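You operate a simulated robot arm through the tools that you are given. There is no shell and no other tool.

Carry out the task below with a simulated robot arm. There is one attempt and no reset: what you move stays moved.

## Task
Pour a glass of milk, stand it on the saucer and wipe up the drip.
Fine: milk up to about three quarters; jug and cloth laid back. Set down upright: milk jug, glass.

The check looks at the end state, three seconds after you hand in, the way a careful person would. Anything else that was tipped, shoved, dropped, spilled or broken makes it a failure. Flat cloth is picked up by pressing the open fingertips on it (5 to 10 N) and closing them slowly along it; thin cloth reads only 2 to 8 mm in the jaws.

## Robot
A 6-joint arm with a two-finger parallel gripper, fixed in place. Base frame: the origin is on the floor under the middle of its stand, x ahead of it, y to its left, z up; the work surface is at about z = 750. Readings come in mm, rad, newtons and seconds.
With the tool pointing down near the work surface it reaches from about 340 to 820 mm from the base axis. Its first joint turns from -2.897 to 2.897 rad. Payload 3.43 kg.
The tool frame sits at the grasp point between the pads (the TCP): z along the fingers, y along the line on which they close. The tips reach 34 mm beyond it. Largest opening 128 mm; finger width 24, thickness 12; the body of the gripper, 48 by 130 mm, starts 96 mm behind the TCP.
Orientation is that of the tool frame in the base frame, as a unit quaternion [w, x, y, z]. With the fingers straight down and closing along the base's y, the tool's x points along the base's -x, its y along +y and its z along -z.

## Interface
- The arm moves only by the tool arm_command. Its argument "moves" is text: rows parted by semicolons, each of 7 numbers parted by spaces: the turn, a rotation vector about the base's x, y, z in degrees, then the shift along the base's x, y, z in mm, then the opening, from 0 (shut) to 1 (fully open). In form: wx wy wz dx dy dz claw; .... A call has 1 to 20 rows; each row shifts and turns the commanded pose from where the row before left it. A row lasts 0.2 s, in which the tool goes at most 50 mm and 0.15 rad; a call with a longer step from one row to the next is refused whole, and so is a gripper value outside its range. Where a pose cannot be reached the arm comes as near as it can. A force on the tool above 60 N (or 10 N above the force at the start of the call, whichever is more), or a blocked arm, ends the call early, and 0.2 s more pass. The fingers move at their own pace (about 45 mm/s each) and stop on an object; they squeeze with about 22 N. The grip force told is the motor's: it shows also when the fingers shut on nothing. Time passes only in rows, and 0.2 s behind the last, so rows that do not move let the fingers close. It gives the time, the measured TCP pose, the force on the tool (base axes), the opening and the grip force at its end, in the units of the frame above (readings bear some noise), with the torque about the TCP (base axes, N m) and any sound that the robot's microphone picked up.
- Cameras (640 x 400 px; columns grow to the right, rows downward): "scene" is fixed at [399, -499.9, 1327.7]; the picture's right is [0.99, -0.11, 0.00], its down [-0.05, -0.43, -0.90] and it looks along [0.10, 0.89, -0.44] (base axes); focal length 363 px, centre (320, 200). "wrist" rides on the gripper at [76, -11, -160] in the tool frame; the picture's right is [0.15, 0.99, 0.00], its down [-0.88, 0.13, -0.46] and it looks along [-0.45, 0.07, 0.89] (tool axes); focal length 234 px, centre (320, 200). There is no depth. A picture from a camera that has moved, and an enlarged one, comes with that camera's place and axes in the base frame and with its lens.
- grab_frame(camera): a new picture of that camera. No time passes.
- close_up(camera, box): a new picture of the part [left, top, right, bottom] of that camera's present view, enlarged. No time passes.
- hand_in(): hands the job in; it is judged then, once.

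Nothing tells you positions but the pictures and the camera data. Unless the task says otherwise, let go and move clear before handing in.

The tools are called after "Request:" as a command line: name --argument value ..., lists and objects as JSON in quotes. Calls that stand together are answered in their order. arm_command: Moves the arm, as the interface text tells. Its arguments: {"type":"object","properties":{"moves":{"type":"string"}},"required":["moves"]} The other tools are called the same way: grab_frame (camera) takes a picture; close_up (camera, box) takes an enlarged picture of a part of a camera's view; hand_in () hands the job in.

At the start:

```text
t: 0.0
tcp_pos: [355.5, 415.8, 1147.4]
orientation: [0.001, 0.0, 1.0, 0.0]
ft_force: [1.2, -0.2, -0.1]
moment: [-0.01, 0.01, -0.02]
gripper_width: 128.0
grasp_force: 0.0
```

scene: 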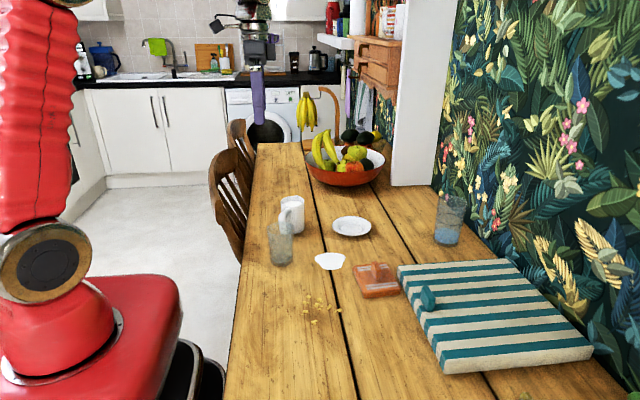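
wrist: 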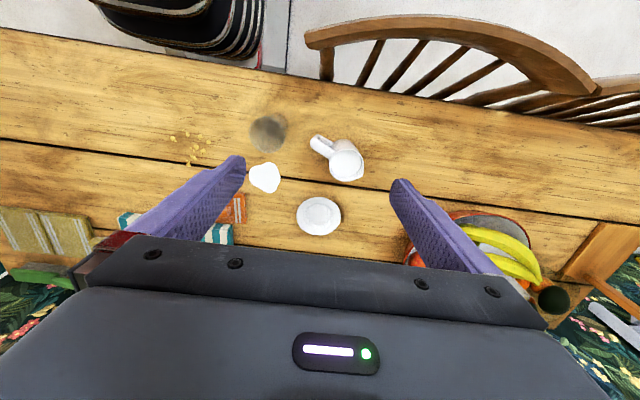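

I see a table with a white jug, an empty glass, a saucer, a white patch (a milk drip or puddle?), an orange folded item, a striped cloth/runner with a small teal item on it, and a blue glass. I'll take close-ups to identify each of these before moving.

Request:
close_up --camera "scene" --box '[240, 180, 400, 280]'

Request:
close_up --camera "scene" --box '[340, 180, 600, 380]'

Request:
close_up --camera "wrist" --box '[160, 90, 400, 240]'

Request:
close_up --camera "scene" --box '[200, 100, 400, 225]'

```text
4.00 times, centred on (320, 230) of scene
camera zoom: at [399.0, -499.9, 1327.7], right [0.99, -0.11, 0.0], down [-0.05, -0.43, -0.9], along [0.1, 0.89, -0.44], focal length 1451 px, centre (320, 80)
```

zoom: 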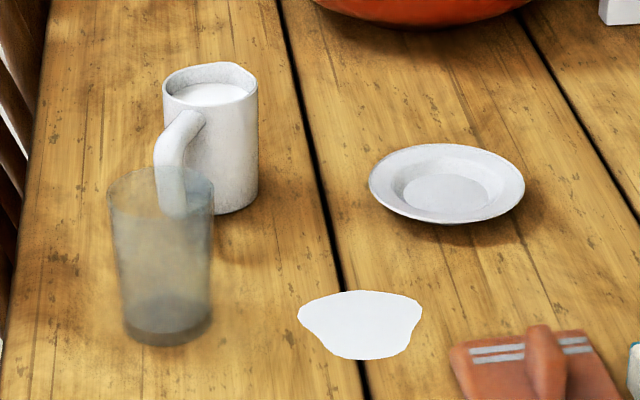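

```text
2.00 times, centred on (470, 280) of scene
camera zoom: at [399.0, -499.9, 1327.7], right [0.99, -0.11, 0.0], down [-0.05, -0.43, -0.9], along [0.1, 0.89, -0.44], focal length 726 px, centre (20, 40)
```

zoom: 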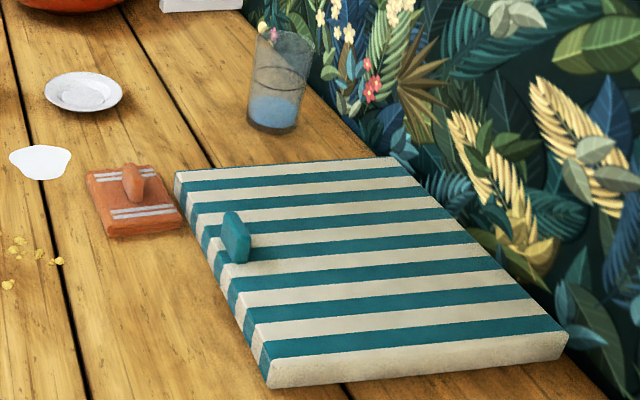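

```text
2.67 times, centred on (280, 165) of wrist
camera zoom: at [280.0, 404.3, 1307.3], right [-0.15, 0.99, 0.0], down [0.88, 0.13, 0.46], along [0.45, 0.07, -0.89], focal length 624 px, centre (427, 293)
```

zoom: 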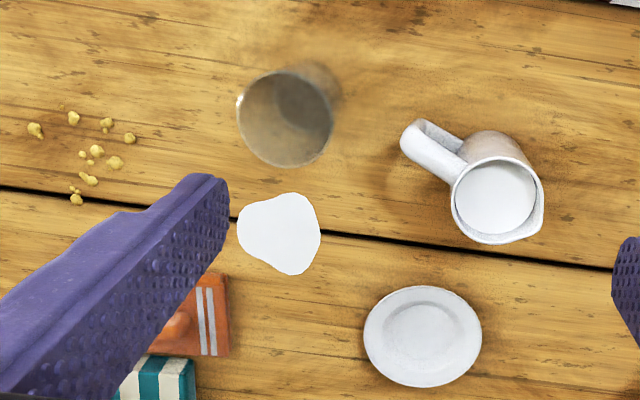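

```text
3.20 times, centred on (300, 162) of scene
camera zoom: at [399.0, -499.9, 1327.7], right [0.99, -0.11, 0.0], down [-0.05, -0.43, -0.9], along [0.1, 0.89, -0.44], focal length 1161 px, centre (384, 320)
```

zoom: 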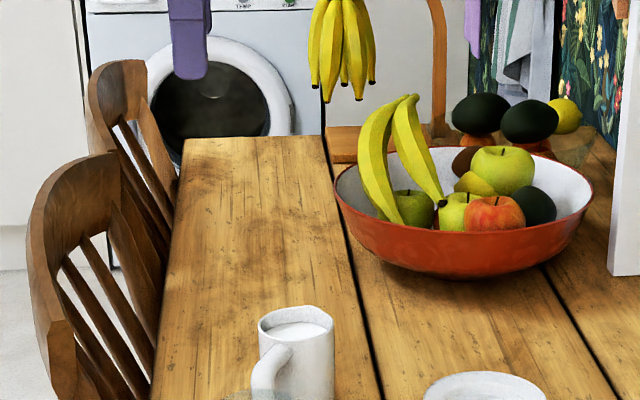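

The glass stands at about (386, 307), the jug at about (430, 475) with its handle toward me and to the left, the saucer at about (605, 455) and the drip at about (516, 298). The orange folded cloth is near (613, 190). I'll zoom in further on the jug, both cloth-like items and the glass.

Request:
close_up --camera "scene" --box '[340, 250, 420, 300]'

Request:
close_up --camera "wrist" --box '[300, 120, 380, 195]'

Request:
close_up --camera "wrist" --box '[0, 190, 260, 300]'

Request:
close_up --camera "scene" --box '[260, 185, 320, 275]'

Request:
close_up --camera "scene" --box '[420, 180, 480, 250]'

```text
8.00 times, centred on (380, 275) of scene
camera zoom: at [399.0, -499.9, 1327.7], right [0.99, -0.11, 0.0], down [-0.05, -0.43, -0.9], along [0.1, 0.89, -0.44], focal length 2902 px, centre (-160, -400)
```

zoom: 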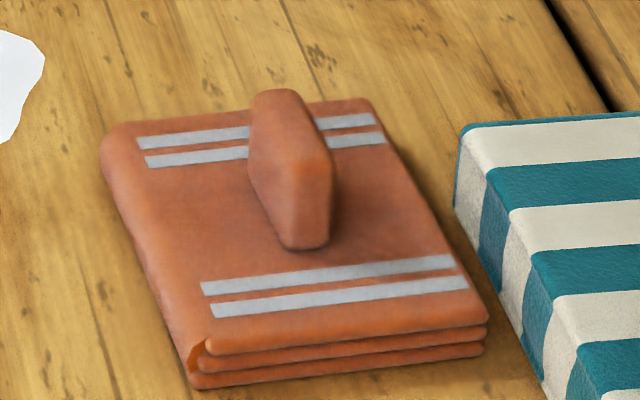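

```text
5.33 times, centred on (340, 158) of wrist
camera zoom: at [280.0, 404.3, 1307.3], right [-0.15, 0.99, 0.0], down [0.88, 0.13, 0.46], along [0.45, 0.07, -0.89], focal length 1249 px, centre (213, 427)
```

zoom: 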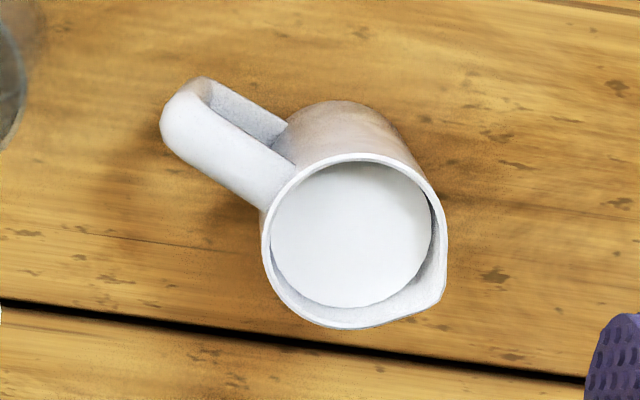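

```text
2.46 times, centred on (130, 245) of wrist
camera zoom: at [280.0, 404.3, 1307.3], right [-0.15, 0.99, 0.0], down [0.88, 0.13, 0.46], along [0.45, 0.07, -0.89], focal length 576 px, centre (788, 89)
```

zoom: 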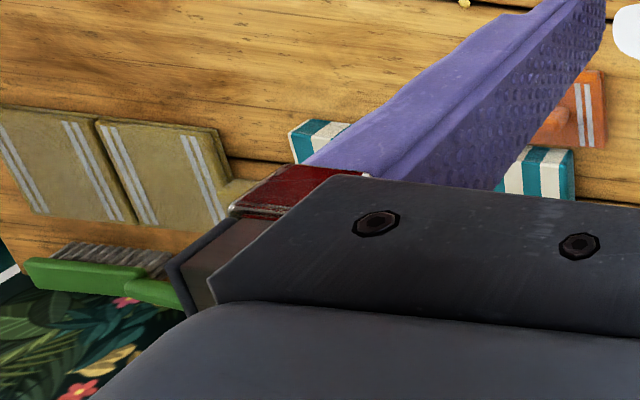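

```text
4.44 times, centred on (290, 230) of scene
camera zoom: at [399.0, -499.9, 1327.7], right [0.99, -0.11, 0.0], down [-0.05, -0.43, -0.9], along [0.1, 0.89, -0.44], focal length 1612 px, centre (453, 67)
```

zoom: 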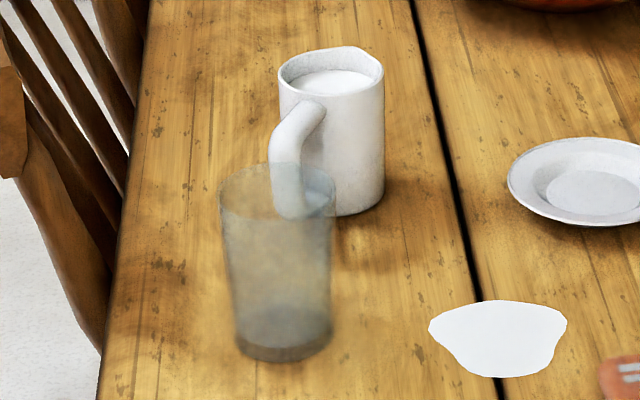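

```text
5.71 times, centred on (450, 215) of scene
camera zoom: at [399.0, -499.9, 1327.7], right [0.99, -0.11, 0.0], down [-0.05, -0.43, -0.9], along [0.1, 0.89, -0.44], focal length 2073 px, centre (-423, 114)
```

zoom: 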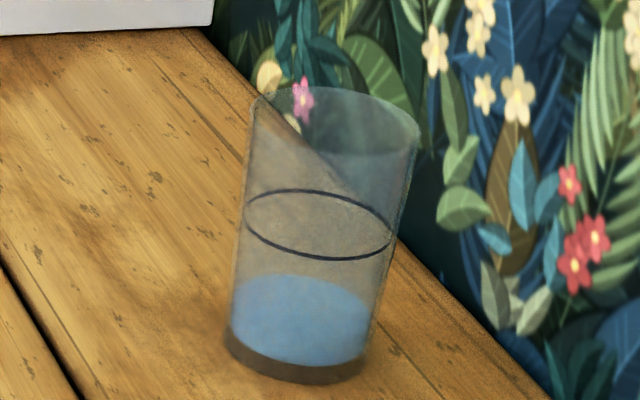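

The orange folded cloth with the pinched ridge, at about (615, 196), is the wiping cloth. The blue-water tumbler, crumbs, striped towel and far olive cloth stay untouched. My plan is to set the empty glass on the saucer, pour there, then wipe. First I'll hover above the glass and measure more exactly.

Request:
arm_command --moves "0 0 0 6.1 -21.8 -29.5 1; 0 0 0 6.1 -21.8 -29.5 1; 0 0 0 6.1 -21.8 -29.5 1; 0 0 0 6.1 -21.8 -29.5 1; 0 0 0 6.1 -21.6 -29.4 1; 0 0 0 0 0 0 1"

Request:
grab_frame --camera "wrist"

Request:
grab_frame --camera "scene"

```text
t: 1.4
tcp_pos: [387.5, 304.8, 1002.5]
orientation: [0.001, 0.0, 1.0, 0.001]
ft_force: [0.0, 0.4, -0.2]
moment: [0.05, -0.01, 0.04]
gripper_width: 127.9
grasp_force: 0.0
```

```text
taken
camera wrist: at [311.2, 293.1, 1161.4], right [-0.15, 0.99, 0.0], down [0.88, 0.13, 0.46], along [0.45, 0.07, -0.89], focal length 234 px, centre (320, 200)
```

wrist: 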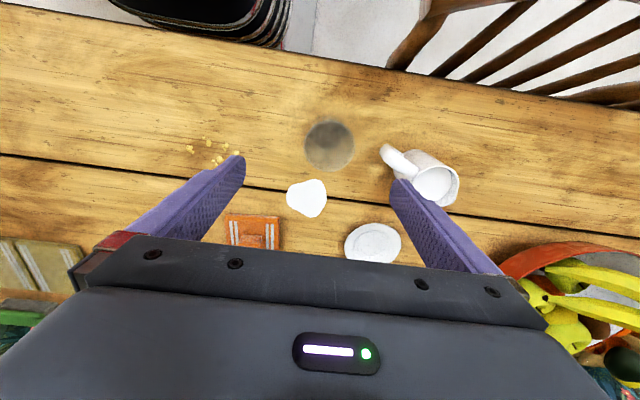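

```text
taken
```

scene: 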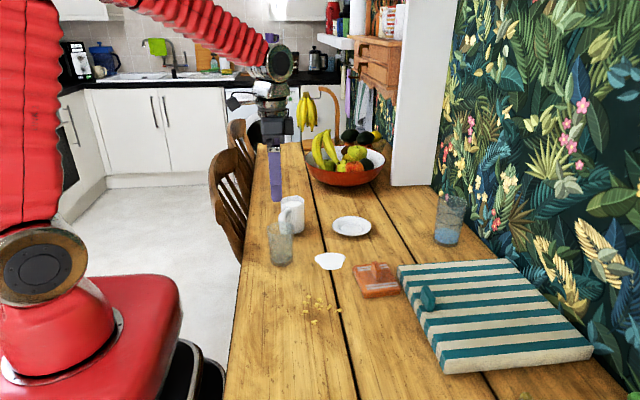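

The gripper is above the glass. I'll zoom in with the wrist camera to centre on the glass and measure the saucer and jug.

Request:
close_up --camera "wrist" --box '[280, 100, 400, 175]'

Request:
close_up --camera "wrist" --box '[330, 210, 420, 270]'

Request:
close_up --camera "wrist" --box '[370, 130, 470, 215]'

Request:
close_up --camera "scene" --box '[200, 20, 340, 150]'

```text
5.33 times, centred on (340, 138) of wrist
camera zoom: at [311.2, 293.1, 1161.4], right [-0.15, 0.99, 0.0], down [0.88, 0.13, 0.46], along [0.45, 0.07, -0.89], focal length 1249 px, centre (213, 533)
```

zoom: 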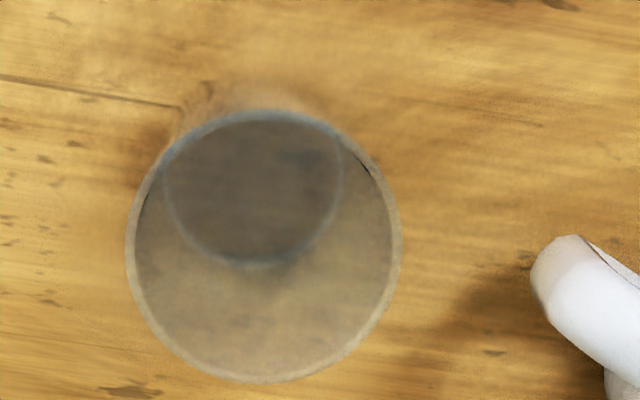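

```text
6.67 times, centred on (375, 240) of wrist
camera zoom: at [311.2, 293.1, 1161.4], right [-0.15, 0.99, 0.0], down [0.88, 0.13, 0.46], along [0.45, 0.07, -0.89], focal length 1561 px, centre (-47, -67)
```

zoom: 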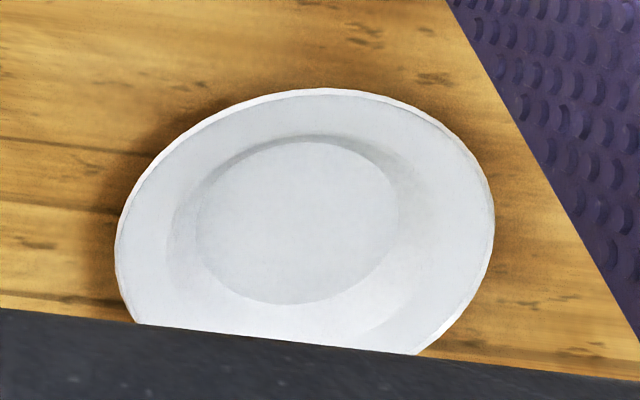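

```text
4.71 times, centred on (420, 172) of wrist
camera zoom: at [311.2, 293.1, 1161.4], right [-0.15, 0.99, 0.0], down [0.88, 0.13, 0.46], along [0.45, 0.07, -0.89], focal length 1102 px, centre (-151, 329)
```

zoom: 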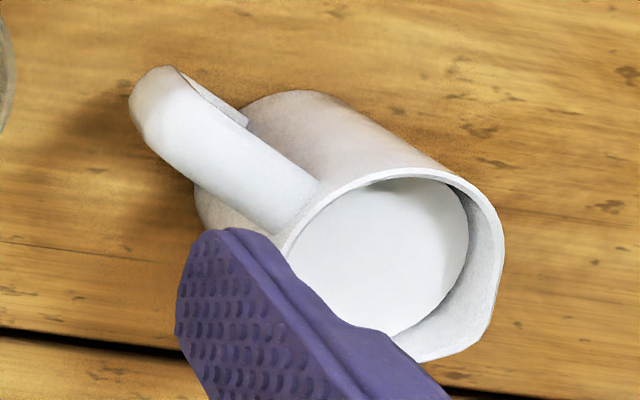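

```text
3.08 times, centred on (270, 85) of scene
camera zoom: at [399.0, -499.9, 1327.7], right [0.99, -0.11, 0.0], down [-0.05, -0.43, -0.9], along [0.1, 0.89, -0.44], focal length 1116 px, centre (474, 554)
```

zoom: 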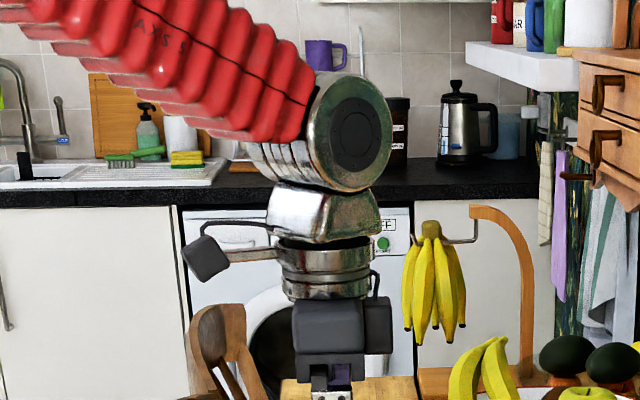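

The glass axis works out at about (386, 316) with the rim near z = 855. The jug axis is about (427, 479), its handle reaching roughly 85 mm out toward yaw −117°. Next I'll align and descend around the glass with open fingers.

Request:
arm_command --moves "0 0 0 0 9 -10 1; 0 0 0 0 0 -25 1; 0 0 0 0 0 -25 1; 0 0 0 0 0 -20 1; 0 0 0 0 0 0 1; 0 0 0 0 0 0 1"

Request:
grab_frame --camera "wrist"

Request:
close_up --camera "scene" --box '[230, 150, 350, 270]'

```text
t: 2.8
tcp_pos: [386.6, 315.0, 922.5]
orientation: [0.001, 0.001, 1.0, 0.001]
ft_force: [0.2, 0.1, 0.3]
moment: [-0.02, 0.03, -0.03]
gripper_width: 128.0
grasp_force: 0.1
```

```text
taken
camera wrist: at [310.4, 304.1, 1082.3], right [-0.15, 0.99, 0.0], down [0.88, 0.13, 0.46], along [0.45, 0.07, -0.89], focal length 234 px, centre (320, 200)
```

wrist: 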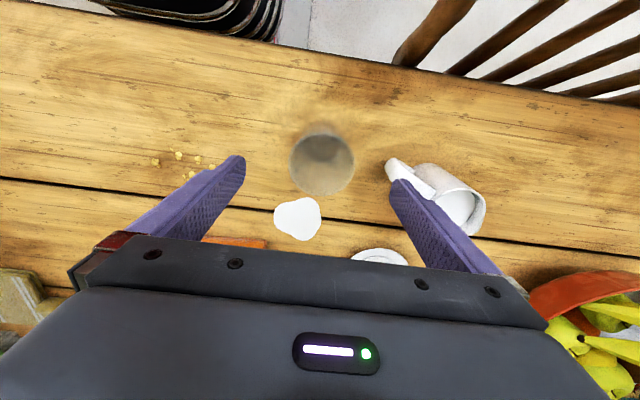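

```text
3.33 times, centred on (290, 210) of scene
camera zoom: at [399.0, -499.9, 1327.7], right [0.99, -0.11, 0.0], down [-0.05, -0.43, -0.9], along [0.1, 0.89, -0.44], focal length 1209 px, centre (420, 167)
```

zoom: 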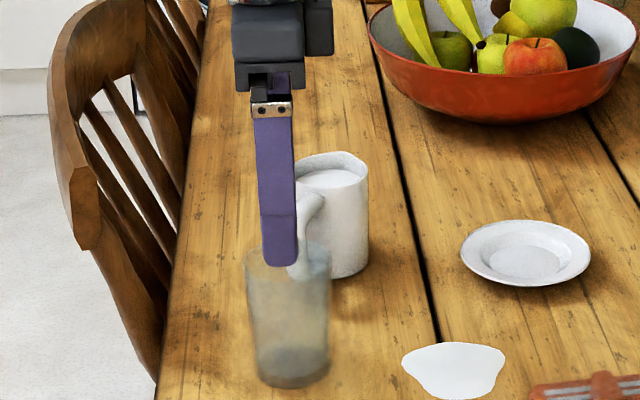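

The glass is centred between the fingers in y and close enough in x, so I'll descend to grip height and close.

Request:
arm_command --moves "0 0 0 -1 1 -25 1; 0 0 0 0 0 -25 1; 0 0 0 0 0 -25 1; 0 0 0 0 0 -20 1; 0 0 0 0 0 -12 1; 0 0 0 0 0 0 1"

Request:
grab_frame --camera "wrist"

Request:
close_up --camera "scene" --box '[230, 150, 350, 270]'

```text
t: 4.2
tcp_pos: [385.3, 316.2, 812.5]
orientation: [0.001, 0.0, 1.0, 0.0]
ft_force: [-0.8, 0.4, -0.6]
moment: [0.02, 0.0, -0.04]
gripper_width: 127.8
grasp_force: 0.1
```

```text
taken
camera wrist: at [309.7, 305.0, 972.7], right [-0.15, 0.99, 0.0], down [0.88, 0.13, 0.46], along [0.45, 0.07, -0.89], focal length 234 px, centre (320, 200)
```

wrist: 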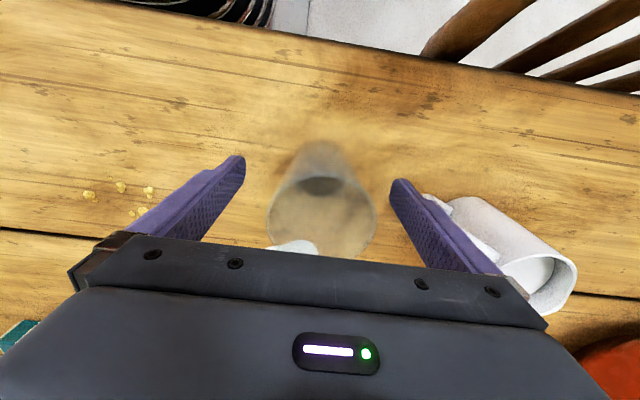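

```text
3.33 times, centred on (290, 210) of scene
camera zoom: at [399.0, -499.9, 1327.7], right [0.99, -0.11, 0.0], down [-0.05, -0.43, -0.9], along [0.1, 0.89, -0.44], focal length 1209 px, centre (420, 167)
```

zoom: 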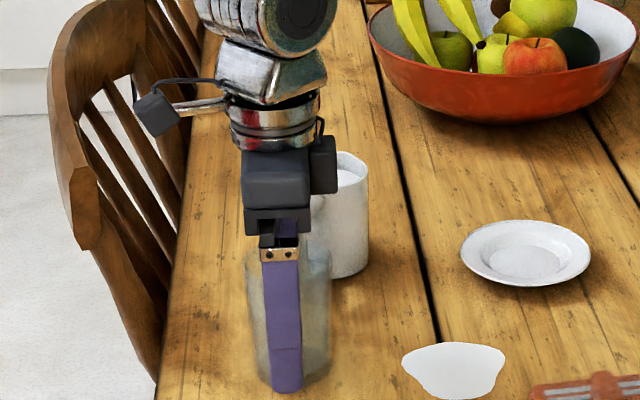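

The fingers straddle the glass cleanly, so I'll close on it gradually.

Request:
arm_command --moves "0 0 0 0 0 0 0.8; 0 0 0 0 0 0 0.65; 0 0 0 0 0 0 0.58; 0 0 0 0 0 0 0.54; 0 0 0 0 0 0 0.5; 0 0 0 0 0 0 0.45; 0 0 0 0 0 0 0.35; 0 0 0 0 0 0 0.35; 0 0 0 0 0 0 0.35"

Request:
close_up --camera "scene" --box '[230, 150, 350, 270]'

```text
t: 6.2
tcp_pos: [384.8, 317.1, 813.1]
orientation: [0.001, 0.0, 1.0, 0.0]
ft_force: [-0.3, 0.2, 0.9]
moment: [-0.06, 0.0, 0.03]
gripper_width: 74.3
grasp_force: 22.4
```

```text
3.33 times, centred on (290, 210) of scene
camera zoom: at [399.0, -499.9, 1327.7], right [0.99, -0.11, 0.0], down [-0.05, -0.43, -0.9], along [0.1, 0.89, -0.44], focal length 1209 px, centre (420, 167)
```

zoom: 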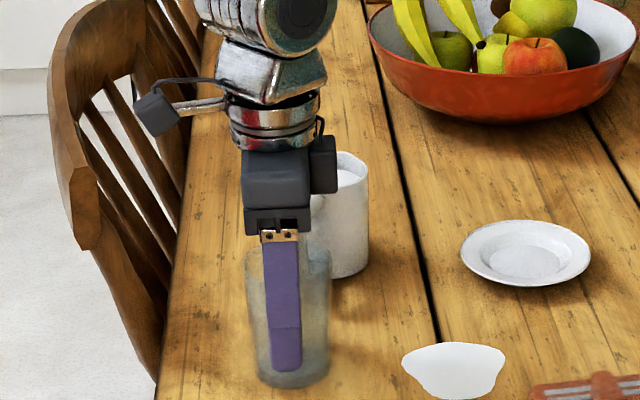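

The grip reads 22 N at 74 mm, so it is holding the glass. I'll lift a little and check that the glass comes along.

Request:
arm_command --moves "0 0 0 0 0 5 0.35; 0 0 0 0 0 10 0.35; 0 0 0 0 0 15 0.35; 0 0 0 0 0 15 0.35; 0 0 0 0 0 0 0.35"

Request:
close_up --camera "scene" --box '[230, 150, 350, 270]'

Request:
grab_frame --camera "wrist"

```text
t: 7.4
tcp_pos: [385.7, 317.0, 859.3]
orientation: [0.001, 0.0, 1.0, 0.001]
ft_force: [0.4, 0.4, -1.2]
moment: [0.0, -0.01, 0.01]
gripper_width: 74.6
grasp_force: 22.2
```

```text
3.33 times, centred on (290, 210) of scene
camera zoom: at [399.0, -499.9, 1327.7], right [0.99, -0.11, 0.0], down [-0.05, -0.43, -0.9], along [0.1, 0.89, -0.44], focal length 1209 px, centre (420, 167)
```

zoom: 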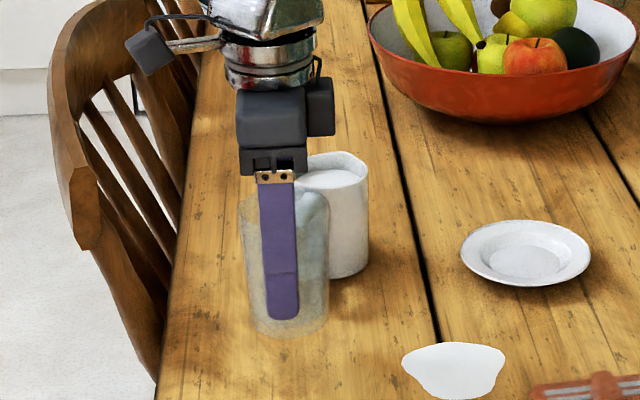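

```text
taken
camera wrist: at [309.3, 305.3, 1019.7], right [-0.15, 0.99, 0.0], down [0.88, 0.13, 0.46], along [0.45, 0.07, -0.89], focal length 234 px, centre (320, 200)
```

wrist: 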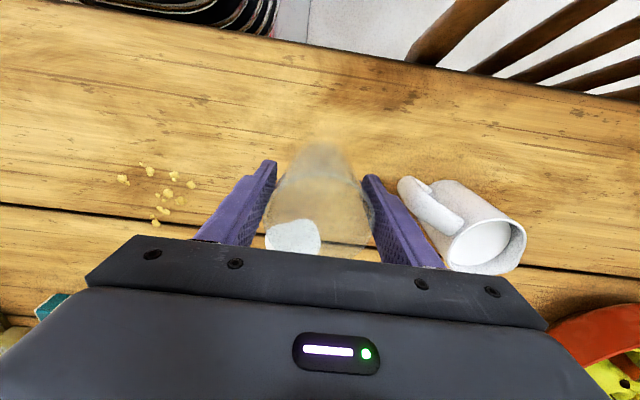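

The glass is firmly held. I'll raise it and move partway toward the saucer, then measure the saucer's well precisely.

Request:
arm_command --moves "0 0 0 0 0 25 0.35; 0 0 0 0 0 30 0.35; 0 0 0 0 0 30 0.35; 0 0 0 0 0 17 0.35; 0 0 0 17 12 0 0.35; 0 0 0 20 16 0 0.35; 0 0 0 20 16 0 0.35; 0 0 0 18 16 0 0.35; 0 0 0 0 0 0 0.35; 0 0 0 0 0 0 0.35"

Request:
grab_frame --camera "wrist"

Request:
close_up --camera "scene" --box '[320, 205, 384, 245]'

```text
t: 9.6
tcp_pos: [459.7, 377.0, 958.4]
orientation: [0.001, 0.0, 1.0, 0.001]
ft_force: [-0.1, -0.5, -2.2]
moment: [-0.01, 0.0, 0.0]
gripper_width: 74.3
grasp_force: 21.9
```

```text
taken
camera wrist: at [384.5, 365.8, 1117.9], right [-0.15, 0.99, 0.0], down [0.88, 0.13, 0.46], along [0.45, 0.07, -0.89], focal length 234 px, centre (320, 200)
```

wrist: 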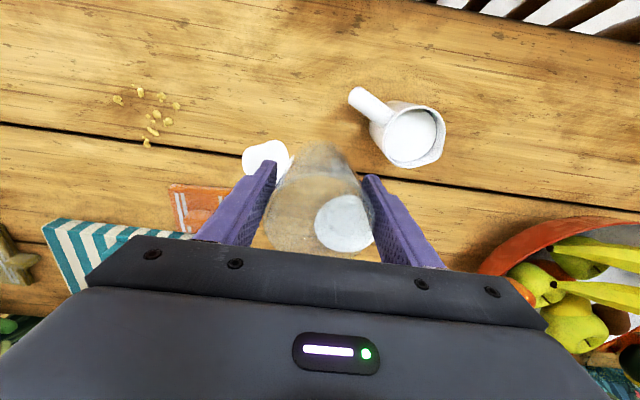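

```text
10.00 times, centred on (352, 225) of scene
camera zoom: at [399.0, -499.9, 1327.7], right [0.99, -0.11, 0.0], down [-0.05, -0.43, -0.9], along [0.1, 0.89, -0.44], focal length 3628 px, centre (0, -50)
```

zoom: 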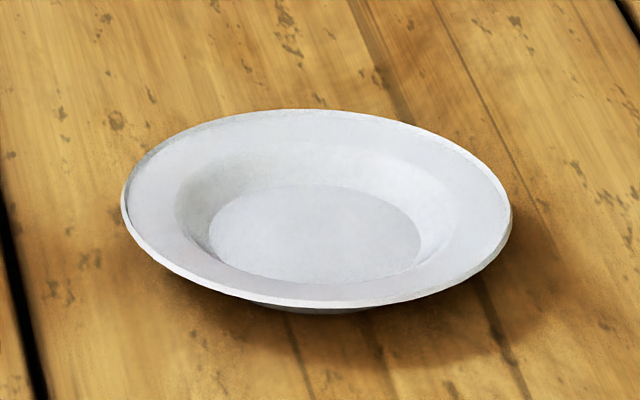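

The saucer's centre comes out at about (602.5, 450.5) with its floor near z = 756. I'll move the glass above it and come down close.

Request:
arm_command --moves "0 0 0 15 7.5 0 0.35; 0 0 0 22.5 11.5 0 0.35; 0 0 0 25 13 0 0.35; 0 0 0 25 13 0 0.35; 0 0 0 25 13 0 0.35; 0 0 0 20 10.5 0 0.35; 0 0 0 10 5 0 0.35; 0 0 0 0 0 -25 0.35; 0 0 0 0 0 -30 0.35; 0 0 0 0 0 -30 0.35; 0 0 0 0 0 -15 0.35; 0 0 0 0 0 0 0.35; 0 0 0 0 0 0 0.35"

Request:
close_up --camera "scene" --box '[312, 165, 392, 245]'

Request:
grab_frame --camera "wrist"

```text
t: 12.4
tcp_pos: [599.4, 448.8, 861.4]
orientation: [0.0, 0.0, 1.0, 0.001]
ft_force: [1.2, -0.5, -2.7]
moment: [0.02, 0.01, 0.01]
gripper_width: 74.1
grasp_force: 22.7
```

```text
5.00 times, centred on (352, 205) of scene
camera zoom: at [399.0, -499.9, 1327.7], right [0.99, -0.11, 0.0], down [-0.05, -0.43, -0.9], along [0.1, 0.89, -0.44], focal length 1814 px, centre (160, 175)
```

zoom: 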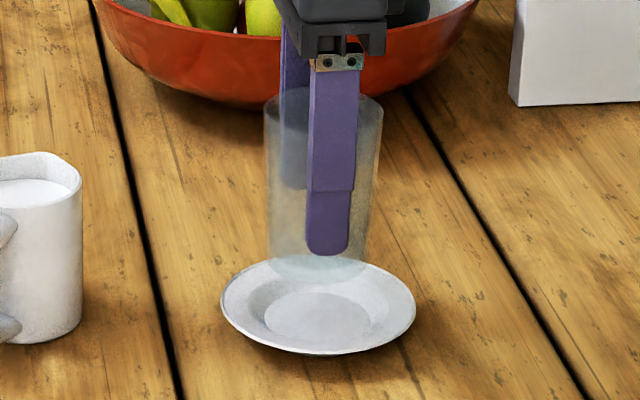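

```text
taken
camera wrist: at [524.2, 437.3, 1019.9], right [-0.15, 0.99, 0.0], down [0.88, 0.13, 0.46], along [0.45, 0.07, -0.89], focal length 234 px, centre (320, 200)
```

wrist: 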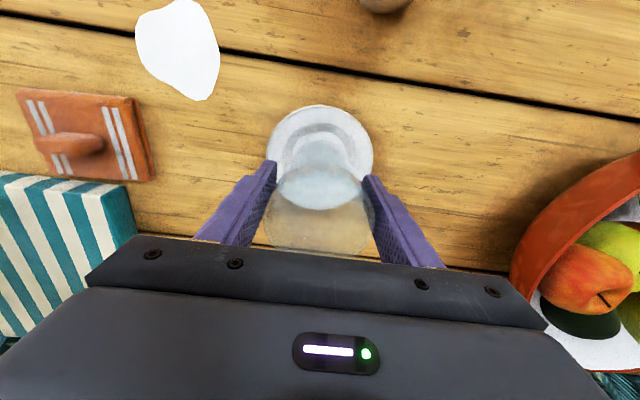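

The measured pose differs by about 3 mm from the command. I'll zoom in to check the alignment of glass and saucer before lowering.

Request:
close_up --camera "wrist" --box '[250, 90, 390, 190]'

Request:
arm_command --moves "0 0 0 0 0 0 0.35"

Request:
close_up --camera "scene" --box '[328, 180, 376, 240]'

```text
4.00 times, centred on (320, 140) of wrist
camera zoom: at [524.2, 437.3, 1019.9], right [-0.15, 0.99, 0.0], down [0.88, 0.13, 0.46], along [0.45, 0.07, -0.89], focal length 937 px, centre (320, 440)
```

zoom: 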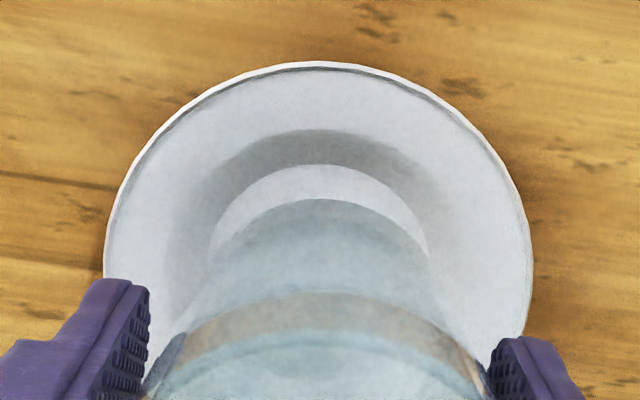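

```text
t: 12.8
tcp_pos: [600.5, 449.2, 859.6]
orientation: [0.001, 0.001, 1.0, 0.001]
ft_force: [-0.6, -0.9, -1.5]
moment: [0.0, 0.01, -0.03]
gripper_width: 74.2
grasp_force: 21.3
```

```text
6.67 times, centred on (352, 210) of scene
camera zoom: at [399.0, -499.9, 1327.7], right [0.99, -0.11, 0.0], down [-0.05, -0.43, -0.9], along [0.1, 0.89, -0.44], focal length 2419 px, centre (107, 133)
```

zoom: 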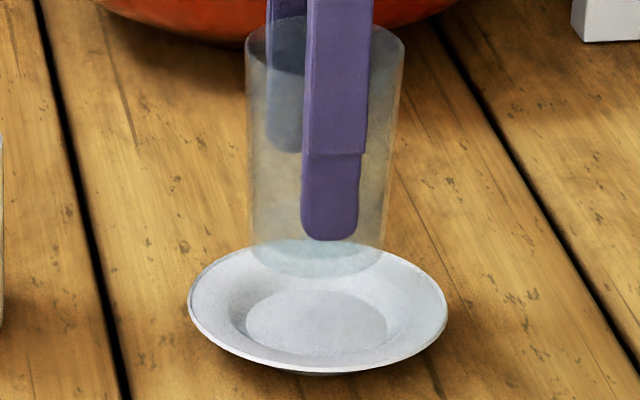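

Comparing both views, the glass needs about +2 mm in x and is aligned in y. I'll shift it and lower gently until contact.

Request:
arm_command --moves "0 0 0 2 0 0 0.35; 0 0 0 0 0 -10 0.35; 0 0 0 0 0 -10 0.35; 0 0 0 0 0 -8 0.35; 0 0 0 0 0 -5 0.35; 0 0 0 0 0 0 0.35; 0 0 0 0 0 0 0.35"

Request:
close_up --camera "scene" --box '[328, 180, 376, 240]'

Request:
close_up --camera "wrist" --box '[250, 90, 390, 190]'

```text
t: 14.4
tcp_pos: [605.1, 450.2, 827.5]
orientation: [0.0, 0.0, 1.0, 0.001]
ft_force: [-0.1, 1.1, -1.6]
moment: [0.01, -0.02, 0.02]
gripper_width: 74.1
grasp_force: 22.8
```

```text
6.67 times, centred on (352, 210) of scene
camera zoom: at [399.0, -499.9, 1327.7], right [0.99, -0.11, 0.0], down [-0.05, -0.43, -0.9], along [0.1, 0.89, -0.44], focal length 2419 px, centre (107, 133)
```

zoom: 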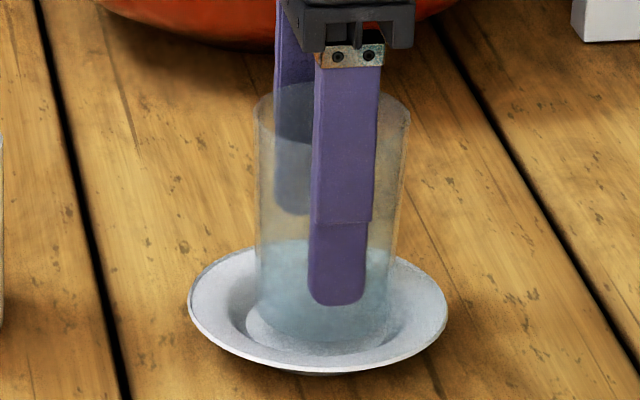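

```text
4.00 times, centred on (320, 140) of wrist
camera zoom: at [529.0, 438.8, 986.5], right [-0.15, 0.99, 0.0], down [0.88, 0.13, 0.46], along [0.45, 0.07, -0.89], focal length 937 px, centre (320, 440)
```

zoom: 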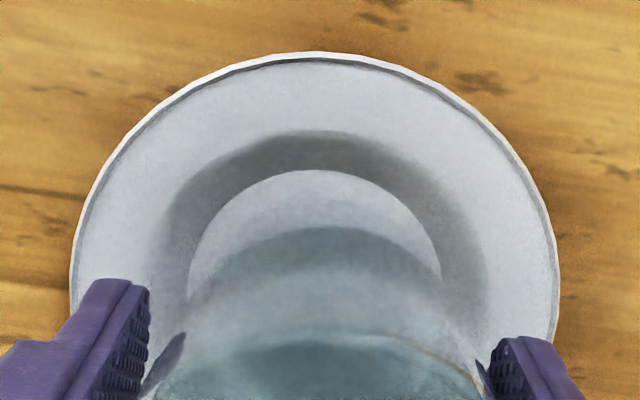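

The glass is now about 7 mm above the saucer floor. I'll zoom in more to check centring.

Request:
close_up --camera "scene" --box '[336, 210, 368, 235]'

Request:
arm_command --moves "0 0 0 0 0 0 0.35"

```text
16.00 times, centred on (352, 222) of scene
camera zoom: at [399.0, -499.9, 1327.7], right [0.99, -0.11, 0.0], down [-0.05, -0.43, -0.9], along [0.1, 0.89, -0.44], focal length 5805 px, centre (-192, -160)
```

zoom: 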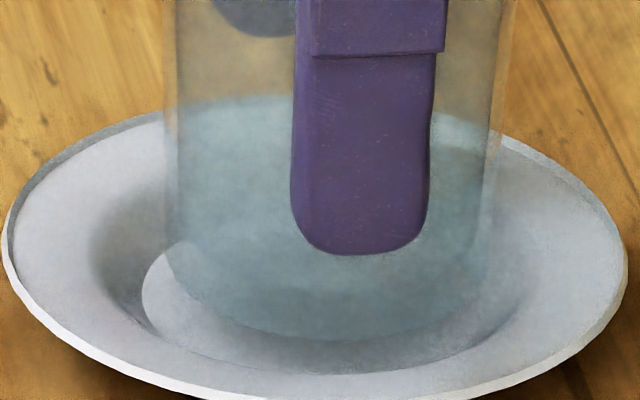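

```text
t: 14.8
tcp_pos: [604.9, 449.7, 827.1]
orientation: [0.001, 0.0, 1.0, 0.0]
ft_force: [-0.2, -0.1, -2.5]
moment: [0.01, -0.01, 0.01]
gripper_width: 74.4
grasp_force: 21.7
```

The scene view is the most accurate for x. It shows the glass about 3 mm too far in +x, so I'll correct that and check again before setting it down.

Request:
arm_command --moves "0 0 0 -2 0 0 0.35; 0 0 0 -1.5 0 0 0.35; 0 0 0 0 0 0 0.35; 0 0 0 0 0 0 0.35"

Request:
close_up --camera "scene" --box '[336, 210, 368, 235]'

Request:
close_up --camera "wrist" --box '[270, 110, 370, 180]'

```text
t: 15.8
tcp_pos: [601.7, 450.5, 826.6]
orientation: [0.001, 0.0, 1.0, 0.001]
ft_force: [0.8, -0.1, -2.3]
moment: [0.0, 0.0, 0.01]
gripper_width: 74.2
grasp_force: 21.8
```

```text
16.00 times, centred on (352, 222) of scene
camera zoom: at [399.0, -499.9, 1327.7], right [0.99, -0.11, 0.0], down [-0.05, -0.43, -0.9], along [0.1, 0.89, -0.44], focal length 5805 px, centre (-192, -160)
```

zoom: 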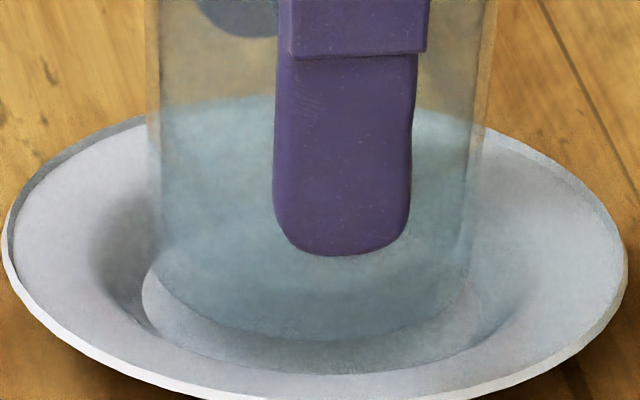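

```text
5.71 times, centred on (320, 145) of wrist
camera zoom: at [525.8, 439.2, 986.4], right [-0.15, 0.99, 0.0], down [0.88, 0.13, 0.46], along [0.45, 0.07, -0.89], focal length 1338 px, centre (320, 514)
```

zoom: 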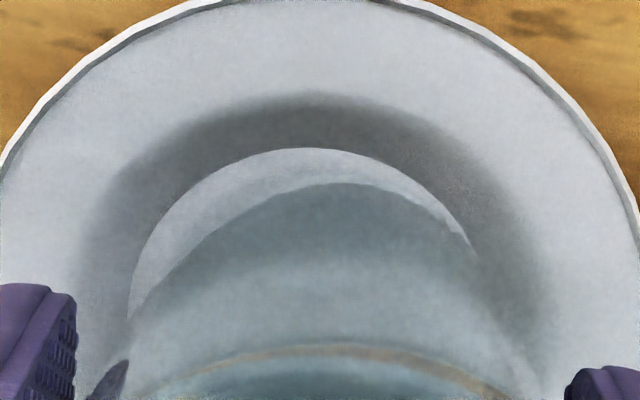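

In x the glass and well now agree within half a millimetre. I'll take tighter wrist views to judge the y offset of the base.

Request:
close_up --camera "wrist" --box '[280, 112, 360, 162]'

Request:
close_up --camera "wrist" --box '[255, 130, 385, 250]'

```text
8.00 times, centred on (320, 137) of wrist
camera zoom: at [525.8, 439.2, 986.4], right [-0.15, 0.99, 0.0], down [0.88, 0.13, 0.46], along [0.45, 0.07, -0.89], focal length 1873 px, centre (320, 704)
```

zoom: 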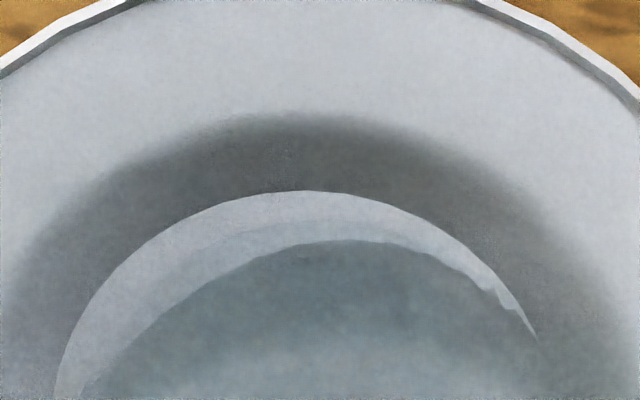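

```text
3.33 times, centred on (320, 190) of wrist
camera zoom: at [525.8, 439.2, 986.4], right [-0.15, 0.99, 0.0], down [0.88, 0.13, 0.46], along [0.45, 0.07, -0.89], focal length 781 px, centre (320, 233)
```

zoom: 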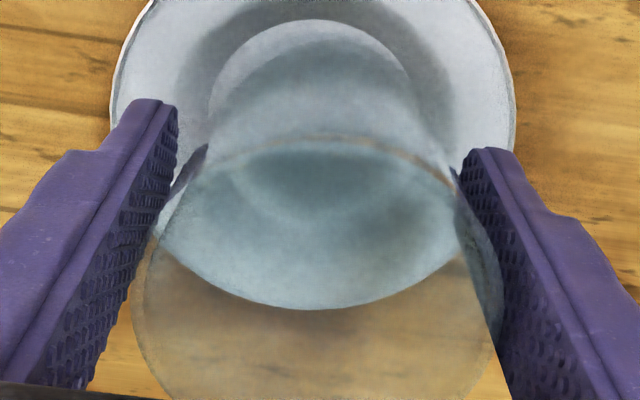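

In y the saucer sits about 1 to 1.5 mm to the −y side of the tool axis. I'll make that small correction and lower in small steps until contact.

Request:
arm_command --moves "0 0 0 0 -1.5 0 0.35; 0 0 0 0 0 -2 0.35; 0 0 0 0 0 -2 0.35; 0 0 0 0 0 -1 0.35; 0 0 0 0 0 0 0.35"

Request:
close_up --camera "scene" --box '[336, 210, 368, 235]'

```text
t: 17.0
tcp_pos: [602.0, 448.9, 823.6]
orientation: [0.001, 0.001, 1.0, 0.0]
ft_force: [0.4, 0.0, -2.5]
moment: [0.01, 0.04, 0.0]
gripper_width: 74.2
grasp_force: 22.3
```

```text
16.00 times, centred on (352, 222) of scene
camera zoom: at [399.0, -499.9, 1327.7], right [0.99, -0.11, 0.0], down [-0.05, -0.43, -0.9], along [0.1, 0.89, -0.44], focal length 5805 px, centre (-192, -160)
```

zoom: 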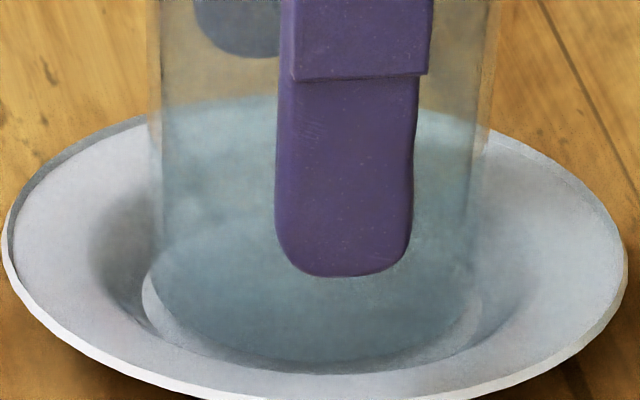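

It's nearly touching. I'll lower in 1 mm steps and watch the force.

Request:
arm_command --moves "0 0 0 0 0 -1 0.35; 0 0 0 0 0 -1 0.35; 0 0 0 0 0 0 0.35"

Request:
arm_command --moves "0 0 0 0 0 -1 0.35; 0 0 0 0 0 0 0.35"

Request:
close_up --camera "scene" --box '[336, 210, 368, 235]'

```text
t: 17.8
tcp_pos: [602.2, 448.8, 821.0]
orientation: [0.001, 0.0, 1.0, 0.001]
ft_force: [0.9, -0.9, 0.2]
moment: [-0.12, 0.03, 0.0]
gripper_width: 74.1
grasp_force: 22.2
```

```text
t: 18.4
tcp_pos: [602.9, 449.6, 821.5]
orientation: [0.002, 0.0, 1.0, 0.002]
ft_force: [1.5, 2.5, 11.2]
moment: [-0.18, -0.06, 0.04]
gripper_width: 74.3
grasp_force: 22.2
```

```text
16.00 times, centred on (352, 222) of scene
camera zoom: at [399.0, -499.9, 1327.7], right [0.99, -0.11, 0.0], down [-0.05, -0.43, -0.9], along [0.1, 0.89, -0.44], focal length 5805 px, centre (-192, -160)
```

zoom: 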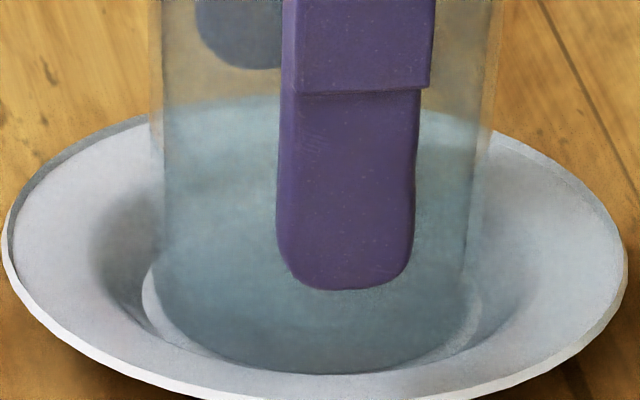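

Contact is made: 11 N, with the −y edge first because the tapered glass leans about 2° in the pads. I'll relax the push and open slowly so it settles flat.

Request:
arm_command --moves "0 0 0 0 0 0.7 0.35; 0 0 0 0 0 0 0.56; 0 0 0 0 0 0 0.59; 0 0 0 0 0 0 0.62; 0 0 0 0 0 0 0.65; 0 0 0 0 0 0 0.7; 0 0 0 0 0 0 0.75; 0 0 0 0 0 0 0.75"

Request:
close_up --camera "scene" --box '[320, 165, 384, 245]'

Request:
close_up --camera "wrist" --box '[255, 90, 385, 250]'

```text
t: 20.2
tcp_pos: [601.9, 448.0, 819.8]
orientation: [0.0, 0.001, 1.0, 0.001]
ft_force: [-0.6, 0.0, 0.4]
moment: [0.0, -0.05, 0.02]
gripper_width: 95.9
grasp_force: 0.0
```

```text
5.00 times, centred on (352, 205) of scene
camera zoom: at [399.0, -499.9, 1327.7], right [0.99, -0.11, 0.0], down [-0.05, -0.43, -0.9], along [0.1, 0.89, -0.44], focal length 1814 px, centre (160, 175)
```

zoom: 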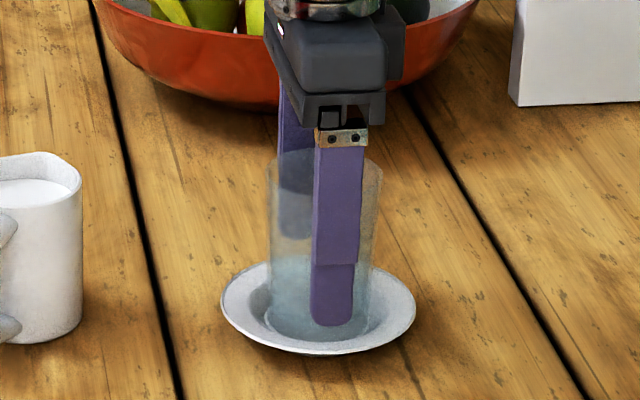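

```text
2.50 times, centred on (320, 170) of wrist
camera zoom: at [526.0, 437.0, 979.5], right [-0.15, 0.99, 0.0], down [0.88, 0.13, 0.46], along [0.45, 0.07, -0.89], focal length 585 px, centre (320, 275)
```

zoom: 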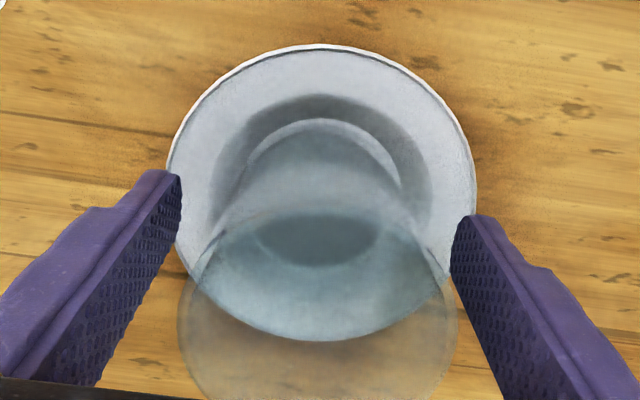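

The glass stands in the saucer. I'll open fully, rise straight up and inspect.

Request:
arm_command --moves "0 0 0 0 0 0 0.9; 0 0 0 0 0 0 1; 0 0 0 0 0 10 1; 0 0 0 0 0 25 1; 0 0 0 0 0 35 1; 0 0 0 0 0 40 1; 0 0 0 0 0 40 1; 0 0 0 0 0 30 1; 0 0 0 0 0 0 1"

Request:
close_up --camera "scene" --box '[320, 165, 384, 245]'

Request:
grab_frame --camera "wrist"

Request:
grab_frame --camera "scene"

```text
t: 22.2
tcp_pos: [602.4, 448.2, 1002.7]
orientation: [0.001, 0.0, 1.0, 0.001]
ft_force: [-0.7, 0.0, -0.5]
moment: [0.01, -0.04, 0.0]
gripper_width: 128.3
grasp_force: 0.1
```

```text
5.00 times, centred on (352, 205) of scene
camera zoom: at [399.0, -499.9, 1327.7], right [0.99, -0.11, 0.0], down [-0.05, -0.43, -0.9], along [0.1, 0.89, -0.44], focal length 1814 px, centre (160, 175)
```

zoom: 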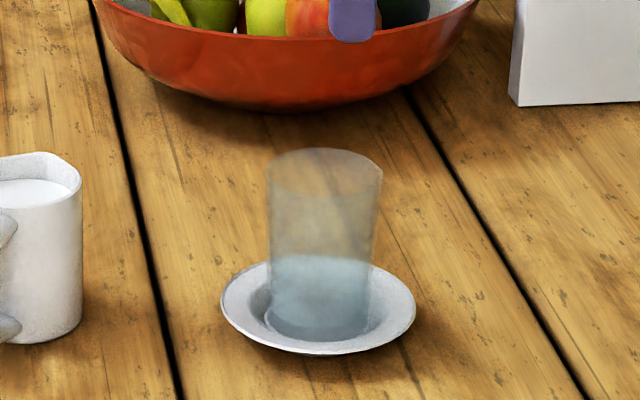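

```text
taken
camera wrist: at [526.4, 436.1, 1162.9], right [-0.15, 0.99, 0.0], down [0.88, 0.13, 0.46], along [0.45, 0.07, -0.89], focal length 234 px, centre (320, 200)
```

wrist: 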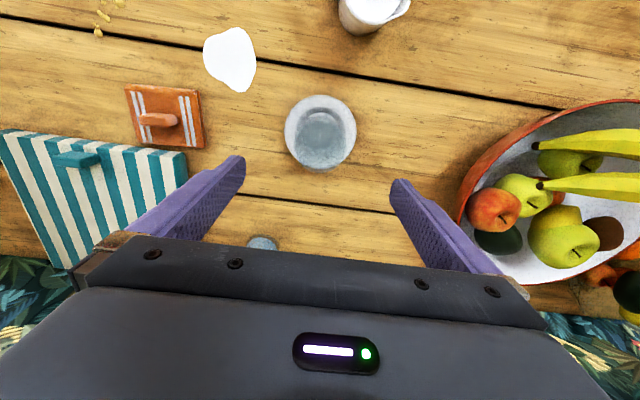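

```text
taken
```

scene: 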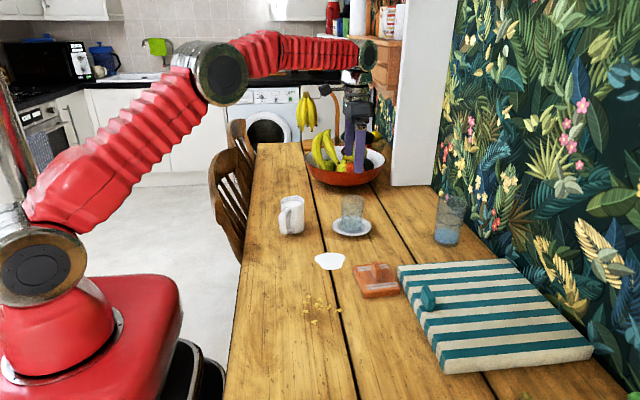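

The glass is upright in the saucer's well and nothing else has moved. Before taking the jug I'll dry-run the steepest pour posture, with the tool pitched 35° past vertical beside the glass, to confirm the arm reaches it.

Request:
arm_command --moves "0 7 0 -10 0 -8 1; 0 7 0 -10 0 -8 1; 0 7 0 -10 0 -8 1; 0 7 0 -10 0 -8 1; 0 7 0 -10 0 -8 1; 0 0 0 0 0 0 1; 0 0 0 0 0 0 1"

Request:
grab_frame --camera "scene"

```text
t: 23.8
tcp_pos: [529.4, 436.7, 953.1]
orientation: [-0.299, 0.001, 0.954, 0.002]
ft_force: [-0.1, 0.3, -0.1]
moment: [0.0, -0.03, 0.02]
gripper_width: 127.7
grasp_force: 0.0
out of reach, approached as far as the arm can: row 3, 4, 5
```

```text
taken
```

scene: 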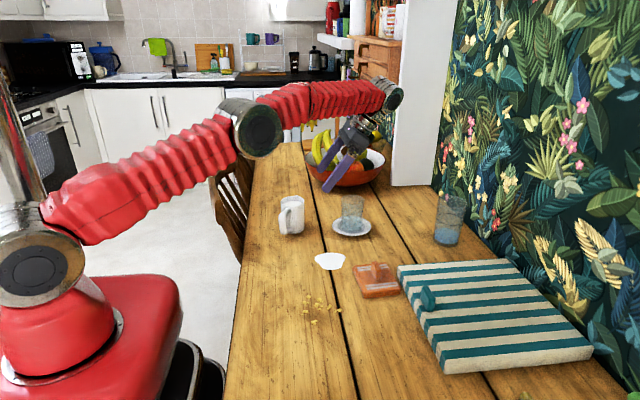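

That posture is about 25 mm out of reach when pouring straight along +x. Pouring with the spout toward yaw −42° should pull the wrist inward, so I'll dry-run that posture.

Request:
arm_command --moves "0 0 -7 2.3 5.5 0 1; 0 0 -7 2.3 5.5 0 1; 0 0 -7 2.3 5.5 0 1; 0 0 -7 2.3 5.5 0 1; 0 0 -7 2.3 5.5 0 1; 0 0 -7 2.3 5.5 0 1; 0 0 0 0 0 0 1; 0 0 0 0 0 0 1"

Request:
grab_frame --camera "scene"

```text
t: 25.6
tcp_pos: [544.1, 467.8, 952.7]
orientation: [-0.279, 0.343, 0.89, 0.108]
ft_force: [-0.3, -0.3, -0.4]
moment: [0.01, -0.01, 0.03]
gripper_width: 127.9
grasp_force: 0.0
```

```text
taken
```

scene: 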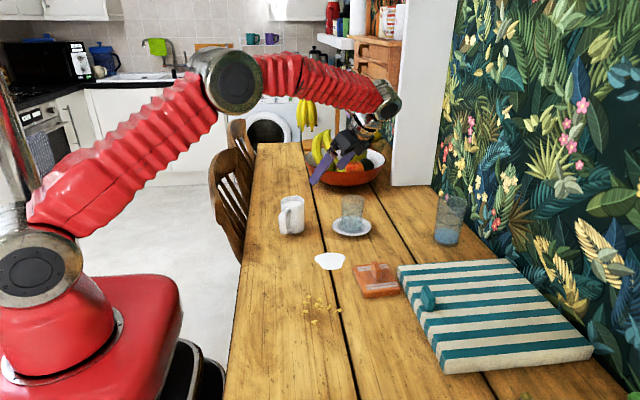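

That posture is reachable with no warning. I'll shift to the exact pour spot to confirm it as well.

Request:
arm_command --moves "0 0 0 10 6 -5 1; 0 0 0 11 7 -5 1; 0 0 0 5 0 0 1; 0 0 0 0 0 0 1"

```text
t: 26.6
tcp_pos: [570.4, 480.7, 941.7]
orientation: [-0.28, 0.342, 0.891, 0.108]
ft_force: [-0.1, 0.9, 0.4]
moment: [0.0, 0.03, 0.01]
gripper_width: 128.1
grasp_force: 0.1
```

The pour pose is reachable. Now I'll sweep back from pitch 125° to 25° to check the whole pour arc at a safe height.

Request:
arm_command --moves "-4.78 -5.31 0 -3.85 3.23 0 1; -4.78 -5.31 0 -3.85 3.23 0 1; -4.78 -5.31 0 -3.85 3.23 0 1; -4.78 -5.31 0 -3.85 3.23 0 1; -4.78 -5.31 0 -3.85 3.23 0 1; -4.78 -5.31 0 -3.85 3.23 0 1; -4.78 -5.31 0 -3.85 3.23 0 1; -4.78 -5.31 0 -3.85 3.23 0 1; -4.78 -5.31 0 -3.85 3.23 0 1; -4.78 -5.31 0 -3.85 3.23 0 1; -4.78 -5.31 0 -3.85 3.23 0 1; -4.78 -5.31 0 -3.85 3.23 0 1; -4.78 -5.31 0 -3.85 3.23 0 1; -4.78 -5.31 0 -3.85 3.23 0 1; 0 0 0 0 0 0 1; 0 0 0 0 0 0 1"

Request:
grab_frame --camera "scene"

```text
t: 30.0
tcp_pos: [514.8, 526.7, 941.5]
orientation: [0.504, 0.302, 0.786, -0.193]
ft_force: [0.2, -0.4, -0.2]
moment: [-0.03, 0.02, 0.0]
gripper_width: 127.9
grasp_force: 0.0
```

```text
taken
```

scene: 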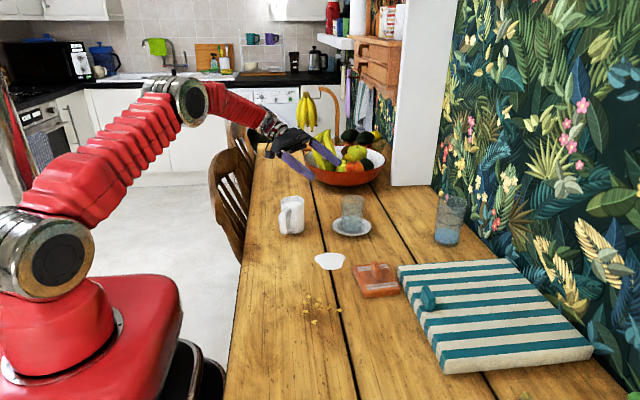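

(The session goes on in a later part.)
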